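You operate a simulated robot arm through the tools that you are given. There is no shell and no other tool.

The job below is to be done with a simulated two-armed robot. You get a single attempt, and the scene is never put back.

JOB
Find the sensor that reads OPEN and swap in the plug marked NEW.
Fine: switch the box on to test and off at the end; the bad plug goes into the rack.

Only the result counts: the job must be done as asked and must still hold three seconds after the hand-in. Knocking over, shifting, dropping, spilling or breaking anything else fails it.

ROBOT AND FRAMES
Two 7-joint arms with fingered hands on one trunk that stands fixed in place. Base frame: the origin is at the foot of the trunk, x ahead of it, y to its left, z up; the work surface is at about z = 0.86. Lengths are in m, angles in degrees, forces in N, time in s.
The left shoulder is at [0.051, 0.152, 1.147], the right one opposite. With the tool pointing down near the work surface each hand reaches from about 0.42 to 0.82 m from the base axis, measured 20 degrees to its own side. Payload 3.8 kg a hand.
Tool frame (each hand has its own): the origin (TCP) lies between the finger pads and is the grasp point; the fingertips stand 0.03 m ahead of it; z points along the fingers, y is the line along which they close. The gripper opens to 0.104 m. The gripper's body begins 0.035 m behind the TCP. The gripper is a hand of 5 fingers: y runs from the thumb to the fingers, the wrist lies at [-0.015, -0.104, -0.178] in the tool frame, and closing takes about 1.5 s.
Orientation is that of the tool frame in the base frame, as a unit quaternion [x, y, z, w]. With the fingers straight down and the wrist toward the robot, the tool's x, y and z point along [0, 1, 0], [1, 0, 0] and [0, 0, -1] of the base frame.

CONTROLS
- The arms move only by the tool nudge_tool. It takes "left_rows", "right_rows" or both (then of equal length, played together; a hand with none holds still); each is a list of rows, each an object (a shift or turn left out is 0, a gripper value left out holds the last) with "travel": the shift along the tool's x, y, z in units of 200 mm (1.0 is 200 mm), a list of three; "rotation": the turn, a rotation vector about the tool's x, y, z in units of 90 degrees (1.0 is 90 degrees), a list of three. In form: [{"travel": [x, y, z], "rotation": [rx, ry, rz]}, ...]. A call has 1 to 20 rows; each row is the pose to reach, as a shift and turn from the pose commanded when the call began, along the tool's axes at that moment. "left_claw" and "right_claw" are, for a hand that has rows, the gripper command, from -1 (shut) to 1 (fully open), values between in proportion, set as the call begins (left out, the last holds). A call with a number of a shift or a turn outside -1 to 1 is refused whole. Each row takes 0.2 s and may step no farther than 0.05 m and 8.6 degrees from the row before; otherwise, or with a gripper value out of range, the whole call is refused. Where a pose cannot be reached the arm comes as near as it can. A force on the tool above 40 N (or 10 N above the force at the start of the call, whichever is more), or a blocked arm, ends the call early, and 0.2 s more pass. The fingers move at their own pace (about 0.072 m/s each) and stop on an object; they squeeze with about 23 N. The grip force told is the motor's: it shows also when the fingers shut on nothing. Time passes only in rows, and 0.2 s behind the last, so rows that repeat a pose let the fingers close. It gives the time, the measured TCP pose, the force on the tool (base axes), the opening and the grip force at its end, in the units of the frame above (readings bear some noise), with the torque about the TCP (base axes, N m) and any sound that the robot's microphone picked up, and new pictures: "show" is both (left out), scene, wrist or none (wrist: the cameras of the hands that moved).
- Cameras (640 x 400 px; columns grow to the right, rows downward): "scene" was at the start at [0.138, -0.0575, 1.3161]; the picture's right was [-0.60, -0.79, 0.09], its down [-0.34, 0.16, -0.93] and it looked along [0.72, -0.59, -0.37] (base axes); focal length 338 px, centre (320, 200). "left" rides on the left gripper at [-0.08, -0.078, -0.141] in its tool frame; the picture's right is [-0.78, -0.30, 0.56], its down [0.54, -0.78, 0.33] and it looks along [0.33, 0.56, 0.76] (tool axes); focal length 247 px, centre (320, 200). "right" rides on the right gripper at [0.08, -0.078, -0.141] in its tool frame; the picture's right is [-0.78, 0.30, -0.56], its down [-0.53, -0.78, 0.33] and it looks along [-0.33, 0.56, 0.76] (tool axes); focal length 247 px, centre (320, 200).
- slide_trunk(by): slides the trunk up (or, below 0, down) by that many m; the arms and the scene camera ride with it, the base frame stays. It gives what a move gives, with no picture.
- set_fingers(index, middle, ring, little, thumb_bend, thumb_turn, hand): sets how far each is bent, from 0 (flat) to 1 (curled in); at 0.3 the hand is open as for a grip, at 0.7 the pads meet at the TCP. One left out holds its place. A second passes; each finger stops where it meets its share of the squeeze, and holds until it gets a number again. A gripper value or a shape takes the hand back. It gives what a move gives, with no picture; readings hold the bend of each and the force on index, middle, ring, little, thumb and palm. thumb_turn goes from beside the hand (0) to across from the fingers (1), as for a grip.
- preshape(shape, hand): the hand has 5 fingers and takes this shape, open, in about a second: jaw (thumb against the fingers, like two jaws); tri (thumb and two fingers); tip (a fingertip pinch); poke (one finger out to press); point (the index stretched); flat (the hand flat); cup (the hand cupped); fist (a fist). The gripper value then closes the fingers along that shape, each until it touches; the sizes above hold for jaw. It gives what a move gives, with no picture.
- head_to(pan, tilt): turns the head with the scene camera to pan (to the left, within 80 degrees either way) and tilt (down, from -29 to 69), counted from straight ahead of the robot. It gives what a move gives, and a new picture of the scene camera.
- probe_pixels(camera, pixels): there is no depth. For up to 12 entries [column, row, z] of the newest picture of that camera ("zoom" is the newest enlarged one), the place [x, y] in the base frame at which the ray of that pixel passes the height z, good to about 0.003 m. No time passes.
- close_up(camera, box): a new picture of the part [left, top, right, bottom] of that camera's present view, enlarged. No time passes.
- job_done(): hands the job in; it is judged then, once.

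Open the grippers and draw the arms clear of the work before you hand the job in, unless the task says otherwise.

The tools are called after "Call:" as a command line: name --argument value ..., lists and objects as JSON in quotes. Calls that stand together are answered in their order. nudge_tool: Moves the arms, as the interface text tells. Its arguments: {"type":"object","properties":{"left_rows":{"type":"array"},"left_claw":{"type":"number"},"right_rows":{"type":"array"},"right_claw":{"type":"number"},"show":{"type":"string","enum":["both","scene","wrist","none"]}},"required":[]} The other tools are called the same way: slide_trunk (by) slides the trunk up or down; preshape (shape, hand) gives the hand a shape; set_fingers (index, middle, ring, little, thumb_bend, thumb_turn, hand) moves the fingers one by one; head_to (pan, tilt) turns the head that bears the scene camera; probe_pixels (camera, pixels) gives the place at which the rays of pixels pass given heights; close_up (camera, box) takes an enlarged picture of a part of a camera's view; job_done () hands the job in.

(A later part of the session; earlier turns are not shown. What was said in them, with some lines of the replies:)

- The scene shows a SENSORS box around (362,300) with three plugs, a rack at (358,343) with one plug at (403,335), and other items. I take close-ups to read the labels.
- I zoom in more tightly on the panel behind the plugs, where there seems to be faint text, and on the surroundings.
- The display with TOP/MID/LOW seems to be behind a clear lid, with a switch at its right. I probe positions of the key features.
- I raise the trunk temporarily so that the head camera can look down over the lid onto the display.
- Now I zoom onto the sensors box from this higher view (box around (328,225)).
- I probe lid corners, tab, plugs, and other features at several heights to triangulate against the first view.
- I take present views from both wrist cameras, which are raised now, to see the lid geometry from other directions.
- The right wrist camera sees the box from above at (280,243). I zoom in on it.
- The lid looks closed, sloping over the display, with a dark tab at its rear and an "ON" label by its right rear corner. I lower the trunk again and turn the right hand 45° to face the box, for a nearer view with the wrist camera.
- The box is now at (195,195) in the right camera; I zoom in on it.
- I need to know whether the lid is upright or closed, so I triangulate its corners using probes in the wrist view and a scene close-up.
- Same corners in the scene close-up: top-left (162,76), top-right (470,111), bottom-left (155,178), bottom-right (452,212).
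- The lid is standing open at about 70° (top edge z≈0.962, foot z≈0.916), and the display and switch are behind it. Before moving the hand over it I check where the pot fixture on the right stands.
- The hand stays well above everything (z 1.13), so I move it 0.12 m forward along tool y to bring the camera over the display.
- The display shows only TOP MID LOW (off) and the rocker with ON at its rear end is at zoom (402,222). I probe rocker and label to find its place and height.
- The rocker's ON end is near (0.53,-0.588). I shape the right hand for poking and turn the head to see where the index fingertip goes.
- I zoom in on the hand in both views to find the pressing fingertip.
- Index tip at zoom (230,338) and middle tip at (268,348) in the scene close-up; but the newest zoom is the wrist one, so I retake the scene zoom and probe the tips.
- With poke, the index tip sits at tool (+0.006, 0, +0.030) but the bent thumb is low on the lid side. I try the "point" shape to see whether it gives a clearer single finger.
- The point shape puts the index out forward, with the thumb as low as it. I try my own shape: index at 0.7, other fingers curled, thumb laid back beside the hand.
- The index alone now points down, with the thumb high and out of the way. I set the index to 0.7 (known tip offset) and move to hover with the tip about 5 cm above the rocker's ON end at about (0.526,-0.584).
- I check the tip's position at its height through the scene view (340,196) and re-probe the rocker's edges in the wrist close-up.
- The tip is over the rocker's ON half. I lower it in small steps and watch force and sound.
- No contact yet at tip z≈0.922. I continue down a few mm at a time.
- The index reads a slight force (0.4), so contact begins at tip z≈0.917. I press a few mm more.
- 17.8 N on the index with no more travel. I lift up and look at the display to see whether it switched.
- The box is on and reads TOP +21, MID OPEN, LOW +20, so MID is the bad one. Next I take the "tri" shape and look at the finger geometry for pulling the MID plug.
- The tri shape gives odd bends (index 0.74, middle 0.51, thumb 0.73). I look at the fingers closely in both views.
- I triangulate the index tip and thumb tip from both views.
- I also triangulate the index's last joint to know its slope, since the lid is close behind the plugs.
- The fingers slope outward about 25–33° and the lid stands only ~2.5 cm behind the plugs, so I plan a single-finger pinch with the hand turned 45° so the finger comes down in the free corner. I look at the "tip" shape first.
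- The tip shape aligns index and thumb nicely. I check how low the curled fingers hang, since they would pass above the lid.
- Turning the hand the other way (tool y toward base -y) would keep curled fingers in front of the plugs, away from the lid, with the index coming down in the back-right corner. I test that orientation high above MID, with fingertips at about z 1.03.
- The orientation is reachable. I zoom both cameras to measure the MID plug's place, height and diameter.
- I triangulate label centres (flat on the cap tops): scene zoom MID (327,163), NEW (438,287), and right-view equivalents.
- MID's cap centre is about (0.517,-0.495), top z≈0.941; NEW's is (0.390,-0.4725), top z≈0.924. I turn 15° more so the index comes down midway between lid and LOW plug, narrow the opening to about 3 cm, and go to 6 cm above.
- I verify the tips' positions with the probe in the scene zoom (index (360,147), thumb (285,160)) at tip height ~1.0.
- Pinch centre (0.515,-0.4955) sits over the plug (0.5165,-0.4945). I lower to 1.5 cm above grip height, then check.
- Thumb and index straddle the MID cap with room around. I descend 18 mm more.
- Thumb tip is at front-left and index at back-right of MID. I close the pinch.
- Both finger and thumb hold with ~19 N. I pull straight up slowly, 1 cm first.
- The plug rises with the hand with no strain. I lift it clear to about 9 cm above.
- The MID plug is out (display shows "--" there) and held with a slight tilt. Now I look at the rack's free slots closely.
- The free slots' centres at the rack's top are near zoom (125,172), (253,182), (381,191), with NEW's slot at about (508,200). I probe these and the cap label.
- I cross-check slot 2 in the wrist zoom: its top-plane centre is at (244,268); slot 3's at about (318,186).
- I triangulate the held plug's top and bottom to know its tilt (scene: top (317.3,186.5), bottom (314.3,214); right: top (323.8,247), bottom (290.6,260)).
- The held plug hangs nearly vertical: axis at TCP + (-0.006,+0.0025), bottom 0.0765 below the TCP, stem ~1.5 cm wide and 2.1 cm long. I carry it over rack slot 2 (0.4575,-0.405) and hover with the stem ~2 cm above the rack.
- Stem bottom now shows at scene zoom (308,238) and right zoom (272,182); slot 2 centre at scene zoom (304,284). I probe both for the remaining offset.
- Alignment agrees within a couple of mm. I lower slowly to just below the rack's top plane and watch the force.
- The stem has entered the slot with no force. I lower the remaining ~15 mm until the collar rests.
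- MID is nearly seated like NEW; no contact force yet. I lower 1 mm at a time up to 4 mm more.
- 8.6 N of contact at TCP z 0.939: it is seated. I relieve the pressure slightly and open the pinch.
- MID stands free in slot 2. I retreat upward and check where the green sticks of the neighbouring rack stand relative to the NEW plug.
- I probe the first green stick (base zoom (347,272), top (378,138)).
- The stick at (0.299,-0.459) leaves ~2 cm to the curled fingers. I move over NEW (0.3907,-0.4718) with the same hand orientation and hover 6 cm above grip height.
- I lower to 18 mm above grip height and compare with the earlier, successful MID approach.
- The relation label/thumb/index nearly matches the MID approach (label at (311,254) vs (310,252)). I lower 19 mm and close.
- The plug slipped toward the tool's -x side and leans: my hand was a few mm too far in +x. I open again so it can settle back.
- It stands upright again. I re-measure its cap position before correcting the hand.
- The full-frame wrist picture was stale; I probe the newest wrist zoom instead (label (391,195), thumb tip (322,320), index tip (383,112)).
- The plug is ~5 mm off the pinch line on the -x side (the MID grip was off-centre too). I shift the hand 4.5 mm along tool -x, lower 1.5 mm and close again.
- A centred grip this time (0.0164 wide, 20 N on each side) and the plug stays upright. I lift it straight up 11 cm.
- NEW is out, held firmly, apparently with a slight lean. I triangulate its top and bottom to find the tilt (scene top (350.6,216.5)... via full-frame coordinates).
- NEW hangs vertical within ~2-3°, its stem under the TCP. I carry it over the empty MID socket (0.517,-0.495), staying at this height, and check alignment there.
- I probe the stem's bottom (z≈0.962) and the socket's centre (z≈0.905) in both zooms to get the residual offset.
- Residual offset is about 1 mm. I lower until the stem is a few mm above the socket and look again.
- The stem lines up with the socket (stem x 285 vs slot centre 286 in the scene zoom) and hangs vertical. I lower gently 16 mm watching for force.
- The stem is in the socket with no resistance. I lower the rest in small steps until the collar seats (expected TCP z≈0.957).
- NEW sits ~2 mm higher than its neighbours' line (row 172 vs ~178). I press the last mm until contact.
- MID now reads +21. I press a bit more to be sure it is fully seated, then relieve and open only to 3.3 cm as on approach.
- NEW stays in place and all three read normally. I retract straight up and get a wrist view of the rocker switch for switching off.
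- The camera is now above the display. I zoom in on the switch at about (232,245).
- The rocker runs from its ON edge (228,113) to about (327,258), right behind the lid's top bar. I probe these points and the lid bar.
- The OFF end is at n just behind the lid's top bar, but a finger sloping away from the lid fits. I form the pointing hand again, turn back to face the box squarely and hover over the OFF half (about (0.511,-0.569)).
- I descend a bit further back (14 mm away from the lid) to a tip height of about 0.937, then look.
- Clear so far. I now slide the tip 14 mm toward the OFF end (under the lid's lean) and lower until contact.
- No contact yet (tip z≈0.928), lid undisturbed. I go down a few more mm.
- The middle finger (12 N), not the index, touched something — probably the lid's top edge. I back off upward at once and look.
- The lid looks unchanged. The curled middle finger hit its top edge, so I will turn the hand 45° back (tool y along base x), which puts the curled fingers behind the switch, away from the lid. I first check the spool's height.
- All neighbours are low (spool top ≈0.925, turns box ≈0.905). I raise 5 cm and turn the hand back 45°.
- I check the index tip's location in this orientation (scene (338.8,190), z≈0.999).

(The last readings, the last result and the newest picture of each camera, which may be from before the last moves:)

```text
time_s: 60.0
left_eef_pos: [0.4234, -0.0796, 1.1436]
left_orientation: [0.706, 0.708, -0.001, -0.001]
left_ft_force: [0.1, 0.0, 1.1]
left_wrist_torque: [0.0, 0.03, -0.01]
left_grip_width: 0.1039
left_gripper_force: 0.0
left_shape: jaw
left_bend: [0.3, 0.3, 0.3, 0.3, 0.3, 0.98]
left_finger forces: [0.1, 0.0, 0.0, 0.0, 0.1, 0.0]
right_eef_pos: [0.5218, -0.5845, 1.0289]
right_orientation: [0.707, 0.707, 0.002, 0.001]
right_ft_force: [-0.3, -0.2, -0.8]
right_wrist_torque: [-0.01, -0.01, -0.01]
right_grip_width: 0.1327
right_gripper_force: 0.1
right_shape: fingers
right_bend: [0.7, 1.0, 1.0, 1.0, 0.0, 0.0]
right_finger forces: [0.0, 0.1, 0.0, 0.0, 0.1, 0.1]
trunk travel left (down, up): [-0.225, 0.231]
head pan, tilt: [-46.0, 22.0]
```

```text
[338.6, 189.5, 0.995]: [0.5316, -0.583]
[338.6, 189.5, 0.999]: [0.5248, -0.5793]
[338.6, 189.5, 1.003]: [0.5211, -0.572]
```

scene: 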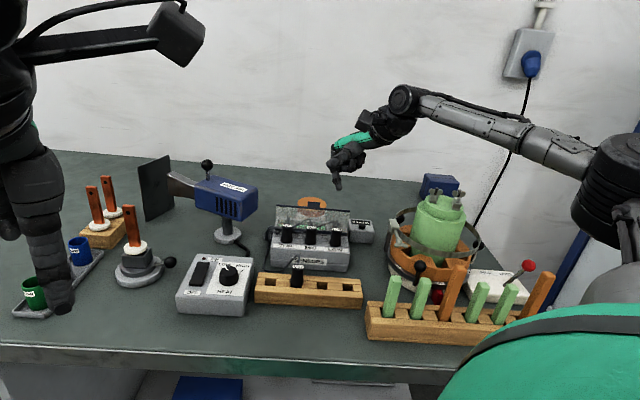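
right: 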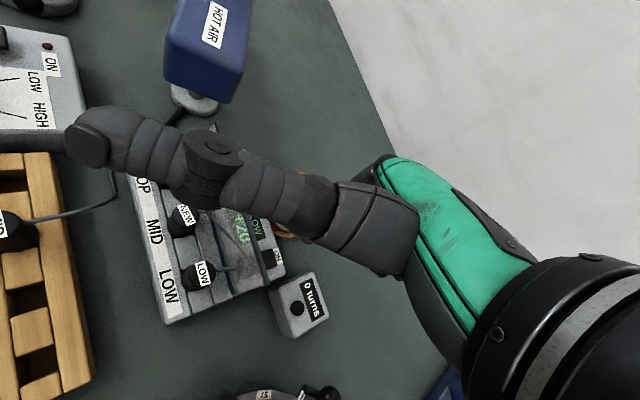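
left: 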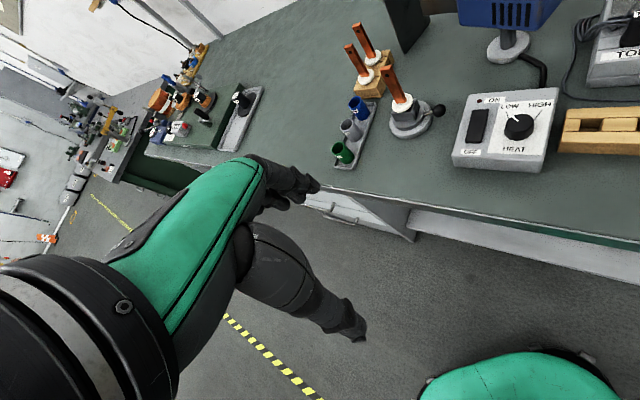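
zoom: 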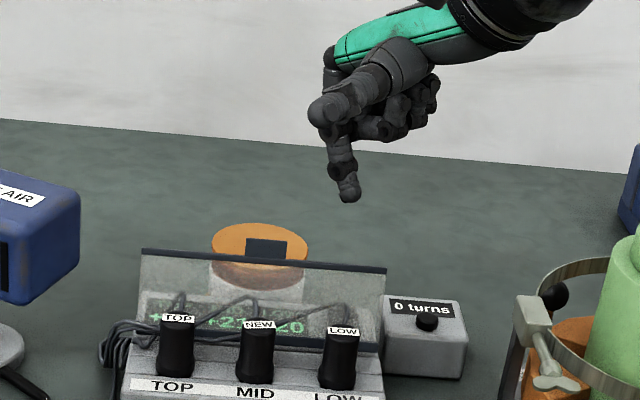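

Tip is where expected, (0.524,-0.578). I descend to tip 0.935, slide 15 mm toward the lid foot, and check finger forces.

Call:
nudge_tool --right_rows '[{"travel": [0, 0, 0.12]}, {"travel": [0, 0, 0.24]}, {"travel": [0, 0, 0.315]}, {"travel": [0.027, -0.027, 0.32]}, {"travel": [0.052, -0.054, 0.335]}]' --show "both"

Call:
close_up --camera "scene" --box '[290, 170, 370, 250]'

Call:
close_up --camera "right" --box '[120, 140, 360, 330]'

```text
time_s: 61.2
left_eef_pos: [0.4251, -0.08, 1.1431]
left_orientation: [0.706, 0.708, 0.0, 0.0]
left_ft_force: [0.5, -0.3, -0.1]
left_wrist_torque: [-0.01, 0.0, 0.03]
left_grip_width: 0.1038
left_gripper_force: 0.1
left_shape: jaw
left_bend: [0.3, 0.3, 0.3, 0.3, 0.3, 0.98]
left_finger forces: [0.0, 0.0, 0.0, 0.0, 0.0, 0.1]
right_eef_pos: [0.5109, -0.5741, 0.9609]
right_orientation: [0.708, 0.706, 0.001, 0.001]
right_ft_force: [-0.3, -0.3, -0.2]
right_wrist_torque: [0.0, 0.02, -0.05]
right_grip_width: 0.1325
right_gripper_force: 0.1
right_shape: fingers
right_bend: [0.7, 1.0, 1.0, 1.0, 0.0, 0.0]
right_finger forces: [0.0, 0.0, 0.1, 0.1, 0.1, 0.0]
trunk travel left (down, up): [-0.225, 0.231]
head pan, tilt: [-46.0, 22.0]
```

scene: 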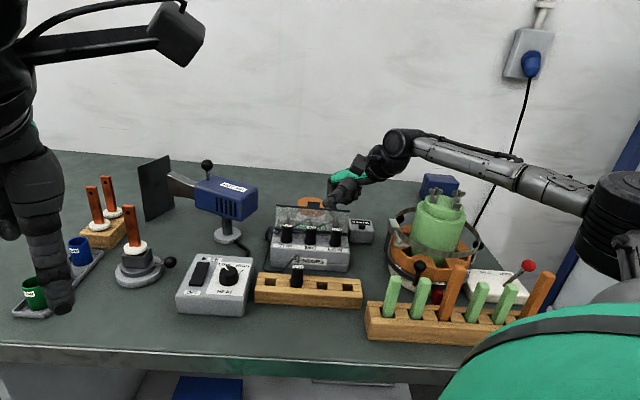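
right: 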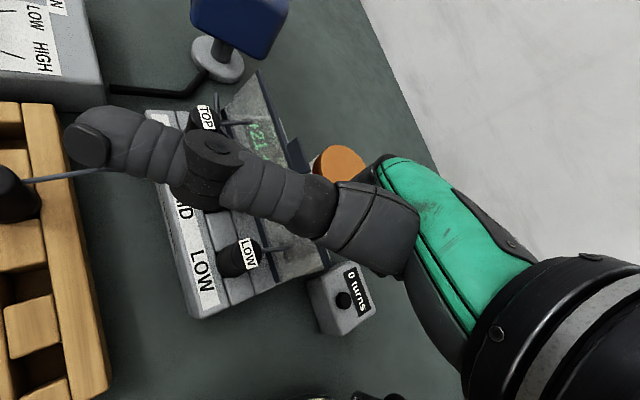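

```text
5.00 times, centred on (330, 210) of scene
```

zoom: 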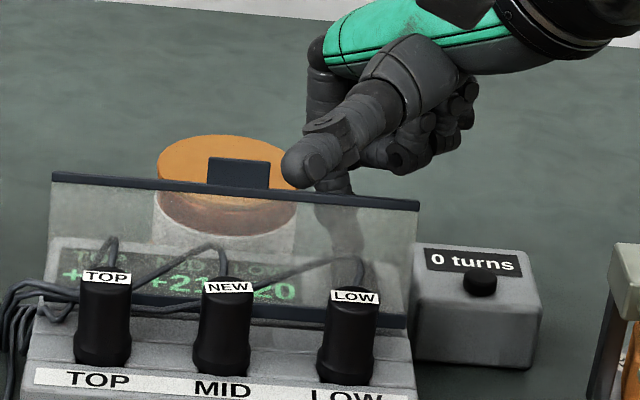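

```text
2.11 times, centred on (240, 235) of right
```

zoom: 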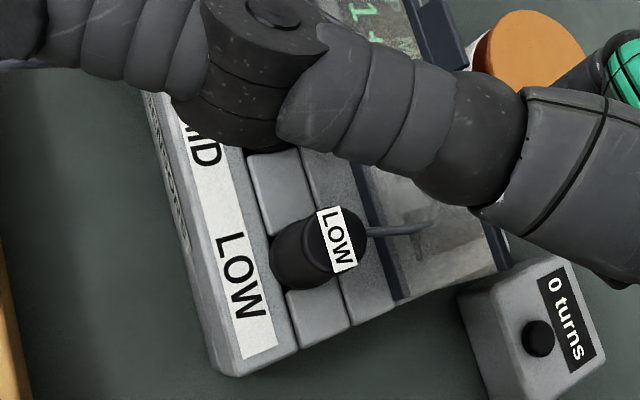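

Index is behind the lid with no contact. I press down in small steps.

Call:
nudge_tool --right_rows '[{"travel": [0, 0, 0.015]}, {"travel": [0, 0, 0.03]}, {"travel": [0, 0, 0.042]}]' --show "none"

```text
time_s: 62.0
left_eef_pos: [0.4238, -0.0795, 1.1443]
left_orientation: [0.706, 0.708, -0.001, -0.001]
left_ft_force: [-0.1, -0.1, 0.4]
left_wrist_torque: [0.03, 0.0, 0.01]
left_grip_width: 0.1035
left_gripper_force: 0.1
left_shape: jaw
left_bend: [0.3, 0.3, 0.3, 0.3, 0.3, 0.98]
left_finger forces: [0.0, 0.1, 0.0, 0.1, 0.1, 0.0]
right_eef_pos: [0.5087, -0.5754, 0.954]
right_orientation: [0.707, 0.707, 0.002, 0.0]
right_ft_force: [0.3, 0.3, 1.2]
right_wrist_torque: [0.02, 0.03, 0.03]
right_grip_width: 0.1326
right_gripper_force: 0.0
right_shape: fingers
right_bend: [0.7, 1.0, 1.0, 1.0, 0.0, 0.0]
right_finger forces: [0.0, 0.0, 0.0, 0.1, 0.0, 0.0]
trunk travel left (down, up): [-0.225, 0.231]
head pan, tilt: [-46.0, 22.0]
```

No contact yet at tip z≈0.924. I continue down.

Call:
nudge_tool --right_rows '[{"travel": [0, 0, 0.015]}, {"travel": [0, 0, 0.03]}]' --show "none"

```text
time_s: 62.6
left_eef_pos: [0.4226, -0.0809, 1.144]
left_orientation: [0.706, 0.708, 0.0, 0.0]
left_ft_force: [0.5, -0.3, 0.5]
left_wrist_torque: [-0.05, -0.01, 0.02]
left_grip_width: 0.1039
left_gripper_force: 0.1
left_shape: jaw
left_bend: [0.3, 0.3, 0.3, 0.3, 0.3, 0.98]
left_finger forces: [0.0, 0.0, 0.1, 0.0, 0.1, 0.1]
right_eef_pos: [0.5105, -0.5748, 0.9484]
right_orientation: [0.708, 0.707, 0.002, 0.001]
right_ft_force: [0.5, 0.5, 5.8]
right_wrist_torque: [0.02, -0.03, 0.04]
right_grip_width: 0.1319
right_gripper_force: 3.1
right_shape: fingers
right_bend: [0.7, 1.0, 1.0, 1.0, 0.0, 0.0]
right_finger forces: [5.8, 0.1, 0.0, 0.1, 0.1, 0.1]
trunk travel left (down, up): [-0.225, 0.231]
head pan, tilt: [-46.0, 22.0]
```

Index contact with 5.8 N at tip z≈0.918. I press a bit further.

Call:
nudge_tool --right_rows '[{"travel": [0, 0, 0.012]}, {"travel": [0, 0, 0.02]}]' --show "none"

Call:
close_up --camera "scene" --box '[290, 190, 370, 250]'

```text
time_s: 63.2
left_eef_pos: [0.4214, -0.0776, 1.1447]
left_orientation: [0.707, 0.708, -0.001, 0.001]
left_ft_force: [-0.2, -0.9, 1.0]
left_wrist_torque: [0.02, 0.03, 0.02]
left_grip_width: 0.1039
left_gripper_force: 0.1
left_shape: jaw
left_bend: [0.3, 0.3, 0.3, 0.3, 0.3, 0.98]
left_finger forces: [0.0, 0.1, 0.0, 0.0, 0.1, 0.1]
right_eef_pos: [0.5115, -0.5733, 0.9475]
right_orientation: [0.708, 0.707, 0.003, 0.004]
right_ft_force: [4.8, -0.9, 18.3]
right_wrist_torque: [-0.05, -0.23, -0.02]
right_grip_width: 0.1316
right_gripper_force: 8.4
right_shape: fingers
right_bend: [0.71, 1.0, 1.0, 1.0, 0.0, 0.0]
right_finger forces: [17.3, 0.1, 0.0, 0.0, 0.0, 0.1]
trunk travel left (down, up): [-0.225, 0.231]
head pan, tilt: [-46.0, 22.0]
```

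```text
6.67 times, centred on (330, 220) of scene
```

zoom: 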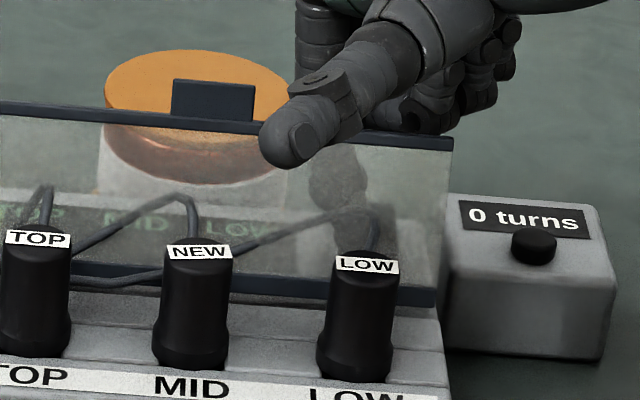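

The bright readings are gone behind the lid: the box is off. I back out the same way: slightly up, back from the lid, then up.

Call:
nudge_tool --right_rows '[{"travel": [0, 0, -0.04]}, {"travel": [0, 0, -0.08]}, {"travel": [-0.027, 0.027, -0.1]}, {"travel": [-0.052, 0.054, -0.12]}, {"travel": [-0.052, 0.054, -0.3]}, {"travel": [-0.052, 0.054, -0.5]}, {"travel": [-0.052, 0.054, -0.7]}]' --show "both"

Call:
close_up --camera "scene" --box '[260, 180, 390, 300]'

```text
time_s: 64.8
left_eef_pos: [0.4238, -0.0793, 1.1432]
left_orientation: [0.706, 0.708, 0.0, 0.0]
left_ft_force: [0.2, 0.7, -0.1]
left_wrist_torque: [0.02, 0.0, -0.06]
left_grip_width: 0.1037
left_gripper_force: 0.0
left_shape: jaw
left_bend: [0.3, 0.3, 0.3, 0.3, 0.3, 0.98]
left_finger forces: [0.0, 0.1, 0.1, 0.0, 0.1, 0.1]
right_eef_pos: [0.5213, -0.5852, 1.0839]
right_orientation: [0.708, 0.706, 0.0, 0.0]
right_ft_force: [-0.3, 0.1, 0.0]
right_wrist_torque: [0.01, -0.03, 0.01]
right_grip_width: 0.1328
right_gripper_force: 0.0
right_shape: fingers
right_bend: [0.7, 1.0, 1.0, 1.0, 0.0, 0.0]
right_finger forces: [0.0, 0.0, 0.0, 0.1, 0.0, 0.0]
trunk travel left (down, up): [-0.225, 0.231]
head pan, tilt: [-46.0, 22.0]
```

scene: 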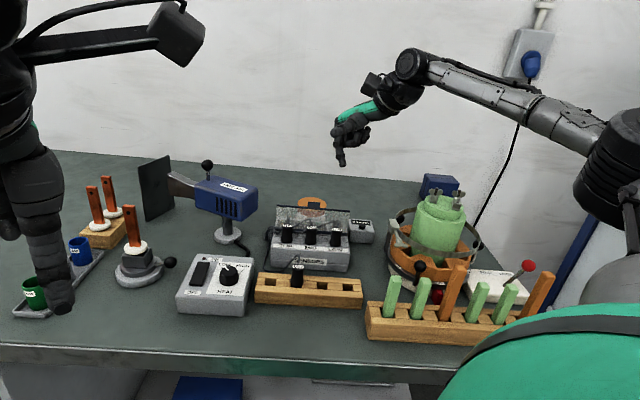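
right: 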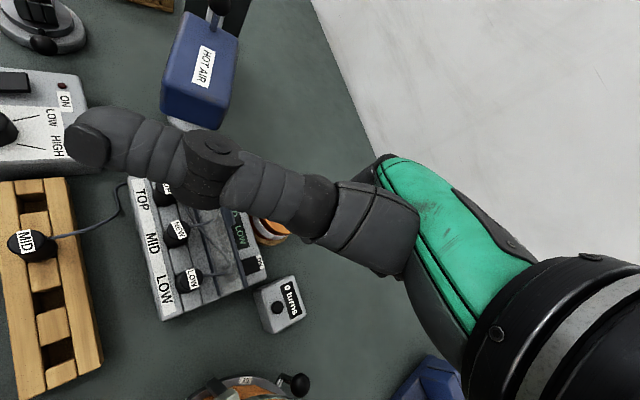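

```text
3.33 times, centred on (325, 240) of scene
```

zoom: 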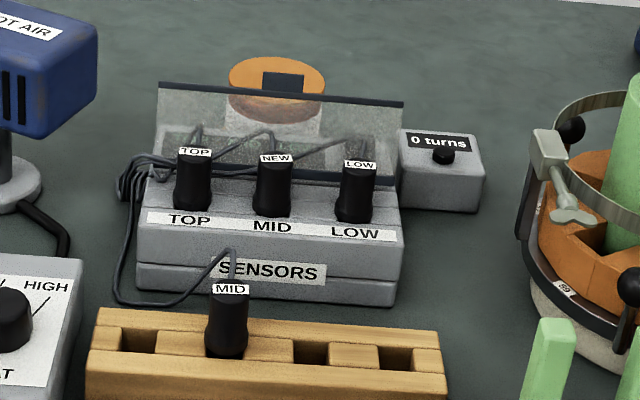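

The MID plug is in the rack, NEW is in the socket. I raise the hand, open it to the jaw shape, and draw back toward the starting place, then verify the display.

Call:
nudge_tool --right_rows '[{"travel": [0, 0, -0.2]}, {"travel": [0, 0, -0.43]}]' --show "none"

Call:
preshape --hand "right" --shape "jaw"

Call:
close_up --camera "right" --box '[60, 100, 360, 330]'

```text
time_s: 65.4
left_eef_pos: [0.4245, -0.0785, 1.1438]
left_orientation: [0.706, 0.708, -0.001, 0.0]
left_ft_force: [0.7, -0.1, 0.0]
left_wrist_torque: [-0.03, -0.03, 0.01]
left_grip_width: 0.1037
left_gripper_force: 0.1
left_shape: jaw
left_bend: [0.3, 0.3, 0.3, 0.3, 0.3, 0.98]
left_finger forces: [0.0, 0.0, 0.0, 0.0, 0.1, 0.0]
right_eef_pos: [0.5221, -0.5854, 1.1716]
right_orientation: [0.707, 0.707, 0.001, 0.0]
right_ft_force: [0.7, -0.3, -0.5]
right_wrist_torque: [0.01, -0.01, 0.02]
right_grip_width: 0.1324
right_gripper_force: 0.1
right_shape: fingers
right_bend: [0.7, 1.0, 1.0, 1.0, 0.0, 0.0]
right_finger forces: [0.1, 0.1, 0.1, 0.0, 0.0, 0.0]
trunk travel left (down, up): [-0.225, 0.231]
head pan, tilt: [-46.0, 22.0]
```

```text
time_s: 66.3
left_eef_pos: [0.4229, -0.0791, 1.1437]
left_orientation: [0.706, 0.708, 0.0, 0.0]
left_ft_force: [0.5, 0.5, -0.7]
left_wrist_torque: [0.01, -0.04, -0.01]
left_grip_width: 0.1035
left_gripper_force: 0.0
left_shape: jaw
left_bend: [0.3, 0.3, 0.3, 0.3, 0.3, 0.98]
left_finger forces: [0.1, 0.0, 0.1, 0.0, 0.1, 0.0]
right_eef_pos: [0.5204, -0.5867, 1.1691]
right_orientation: [0.708, 0.706, 0.0, 0.0]
right_ft_force: [-0.3, 0.4, 0.2]
right_wrist_torque: [-0.01, -0.01, -0.02]
right_grip_width: 0.1037
right_gripper_force: 0.0
right_shape: jaw
right_bend: [0.3, 0.3, 0.3, 0.3, 0.3, 0.97]
right_finger forces: [0.1, 0.0, 0.0, 0.1, 0.0, 0.1]
trunk travel left (down, up): [-0.225, 0.231]
head pan, tilt: [-46.0, 22.0]
```

```text
1.74 times, centred on (210, 215) of right
```

zoom: 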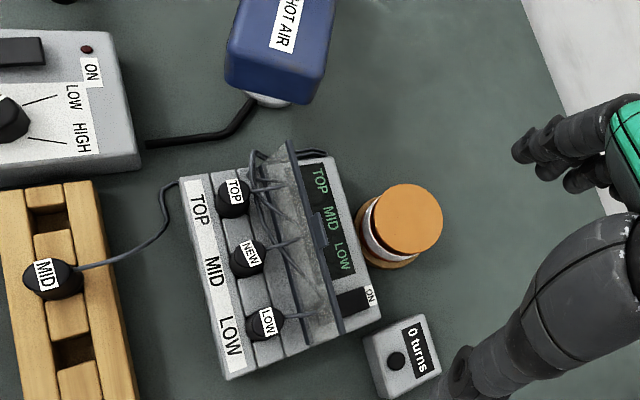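

The display is dark (only the printed headings), everything is in place. I draw the right arm back to its starting area.

Call:
nudge_tool --right_rows '[{"travel": [0.16, -0.13, 0]}, {"travel": [0.32, -0.26, 0]}, {"travel": [0.48, -0.39, 0]}, {"travel": [0.64, -0.52, 0]}, {"travel": [0.8, -0.66, 0]}, {"travel": [0.95, -0.79, 0]}]' --right_claw 1 --show "both"

Call:
close_up --camera "scene" --box '[240, 170, 400, 310]'

```text
time_s: 67.7
left_eef_pos: [0.4233, -0.0795, 1.1443]
left_orientation: [0.706, 0.708, -0.001, 0.0]
left_ft_force: [-0.7, 0.6, 0.5]
left_wrist_torque: [-0.01, -0.01, -0.01]
left_grip_width: 0.1039
left_gripper_force: 0.1
left_shape: jaw
left_bend: [0.3, 0.3, 0.3, 0.3, 0.3, 0.98]
left_finger forces: [0.0, 0.0, 0.0, 0.0, 0.0, 0.0]
right_eef_pos: [0.3634, -0.3951, 1.1699]
right_orientation: [0.708, 0.706, 0.001, 0.001]
right_ft_force: [-0.4, 0.7, -0.4]
right_wrist_torque: [-0.01, 0.01, 0.01]
right_grip_width: 0.1041
right_gripper_force: 0.0
right_shape: jaw
right_bend: [0.3, 0.3, 0.3, 0.3, 0.3, 0.97]
right_finger forces: [0.0, 0.1, 0.0, 0.0, 0.0, 0.1]
trunk travel left (down, up): [-0.225, 0.231]
head pan, tilt: [-46.0, 22.0]
```

scene: 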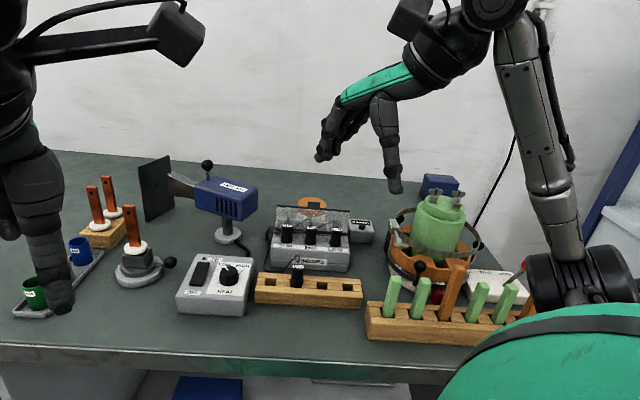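
right: 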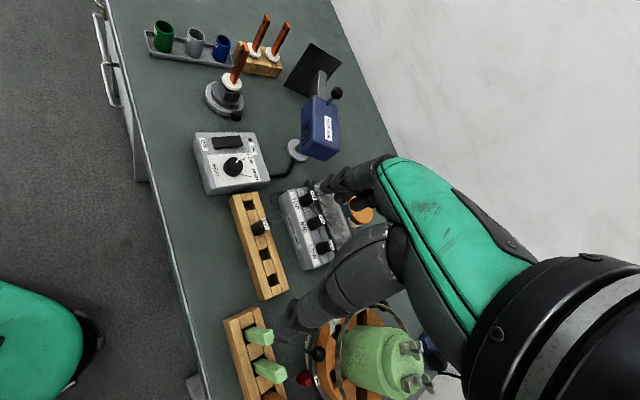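

```text
2.86 times, centred on (320, 240) of scene
```

zoom: 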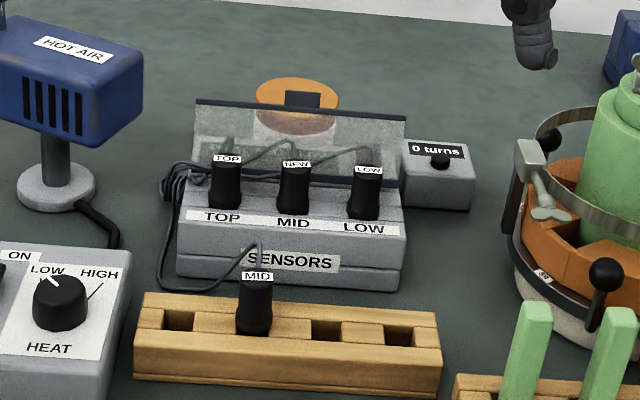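

The NEW plug is seated in MID, the old MID plug stands in the rack, the display is off, and both hands are open and clear. I hand the job in.

Call:
job_done

```text
The job is handed in.
```

The sensor that read OPEN was MID. The NEW plug is now in its socket, and MID read +21 before I switched off.

- **Test:** I switched the box on and it showed TOP +21, MID OPEN and LOW +20. With NEW in place, TOP, MID and LOW all gave readings.
- **Bad plug:** The old MID plug stands in the second slot of the rack.
- **Box:** It is switched off and the display shows only its headings. Both hands are open and drawn back.

Two contacts along the way:

- **NEW plug leaned:** My first grip on it slipped. It leaned in its rack slot, then settled upright when I let go.
- **Lid touched:** On my first try at switching off, a curled finger pressed about 12 N, most likely on the top edge of the clear lid. The lid looked unchanged in the pictures afterwards.
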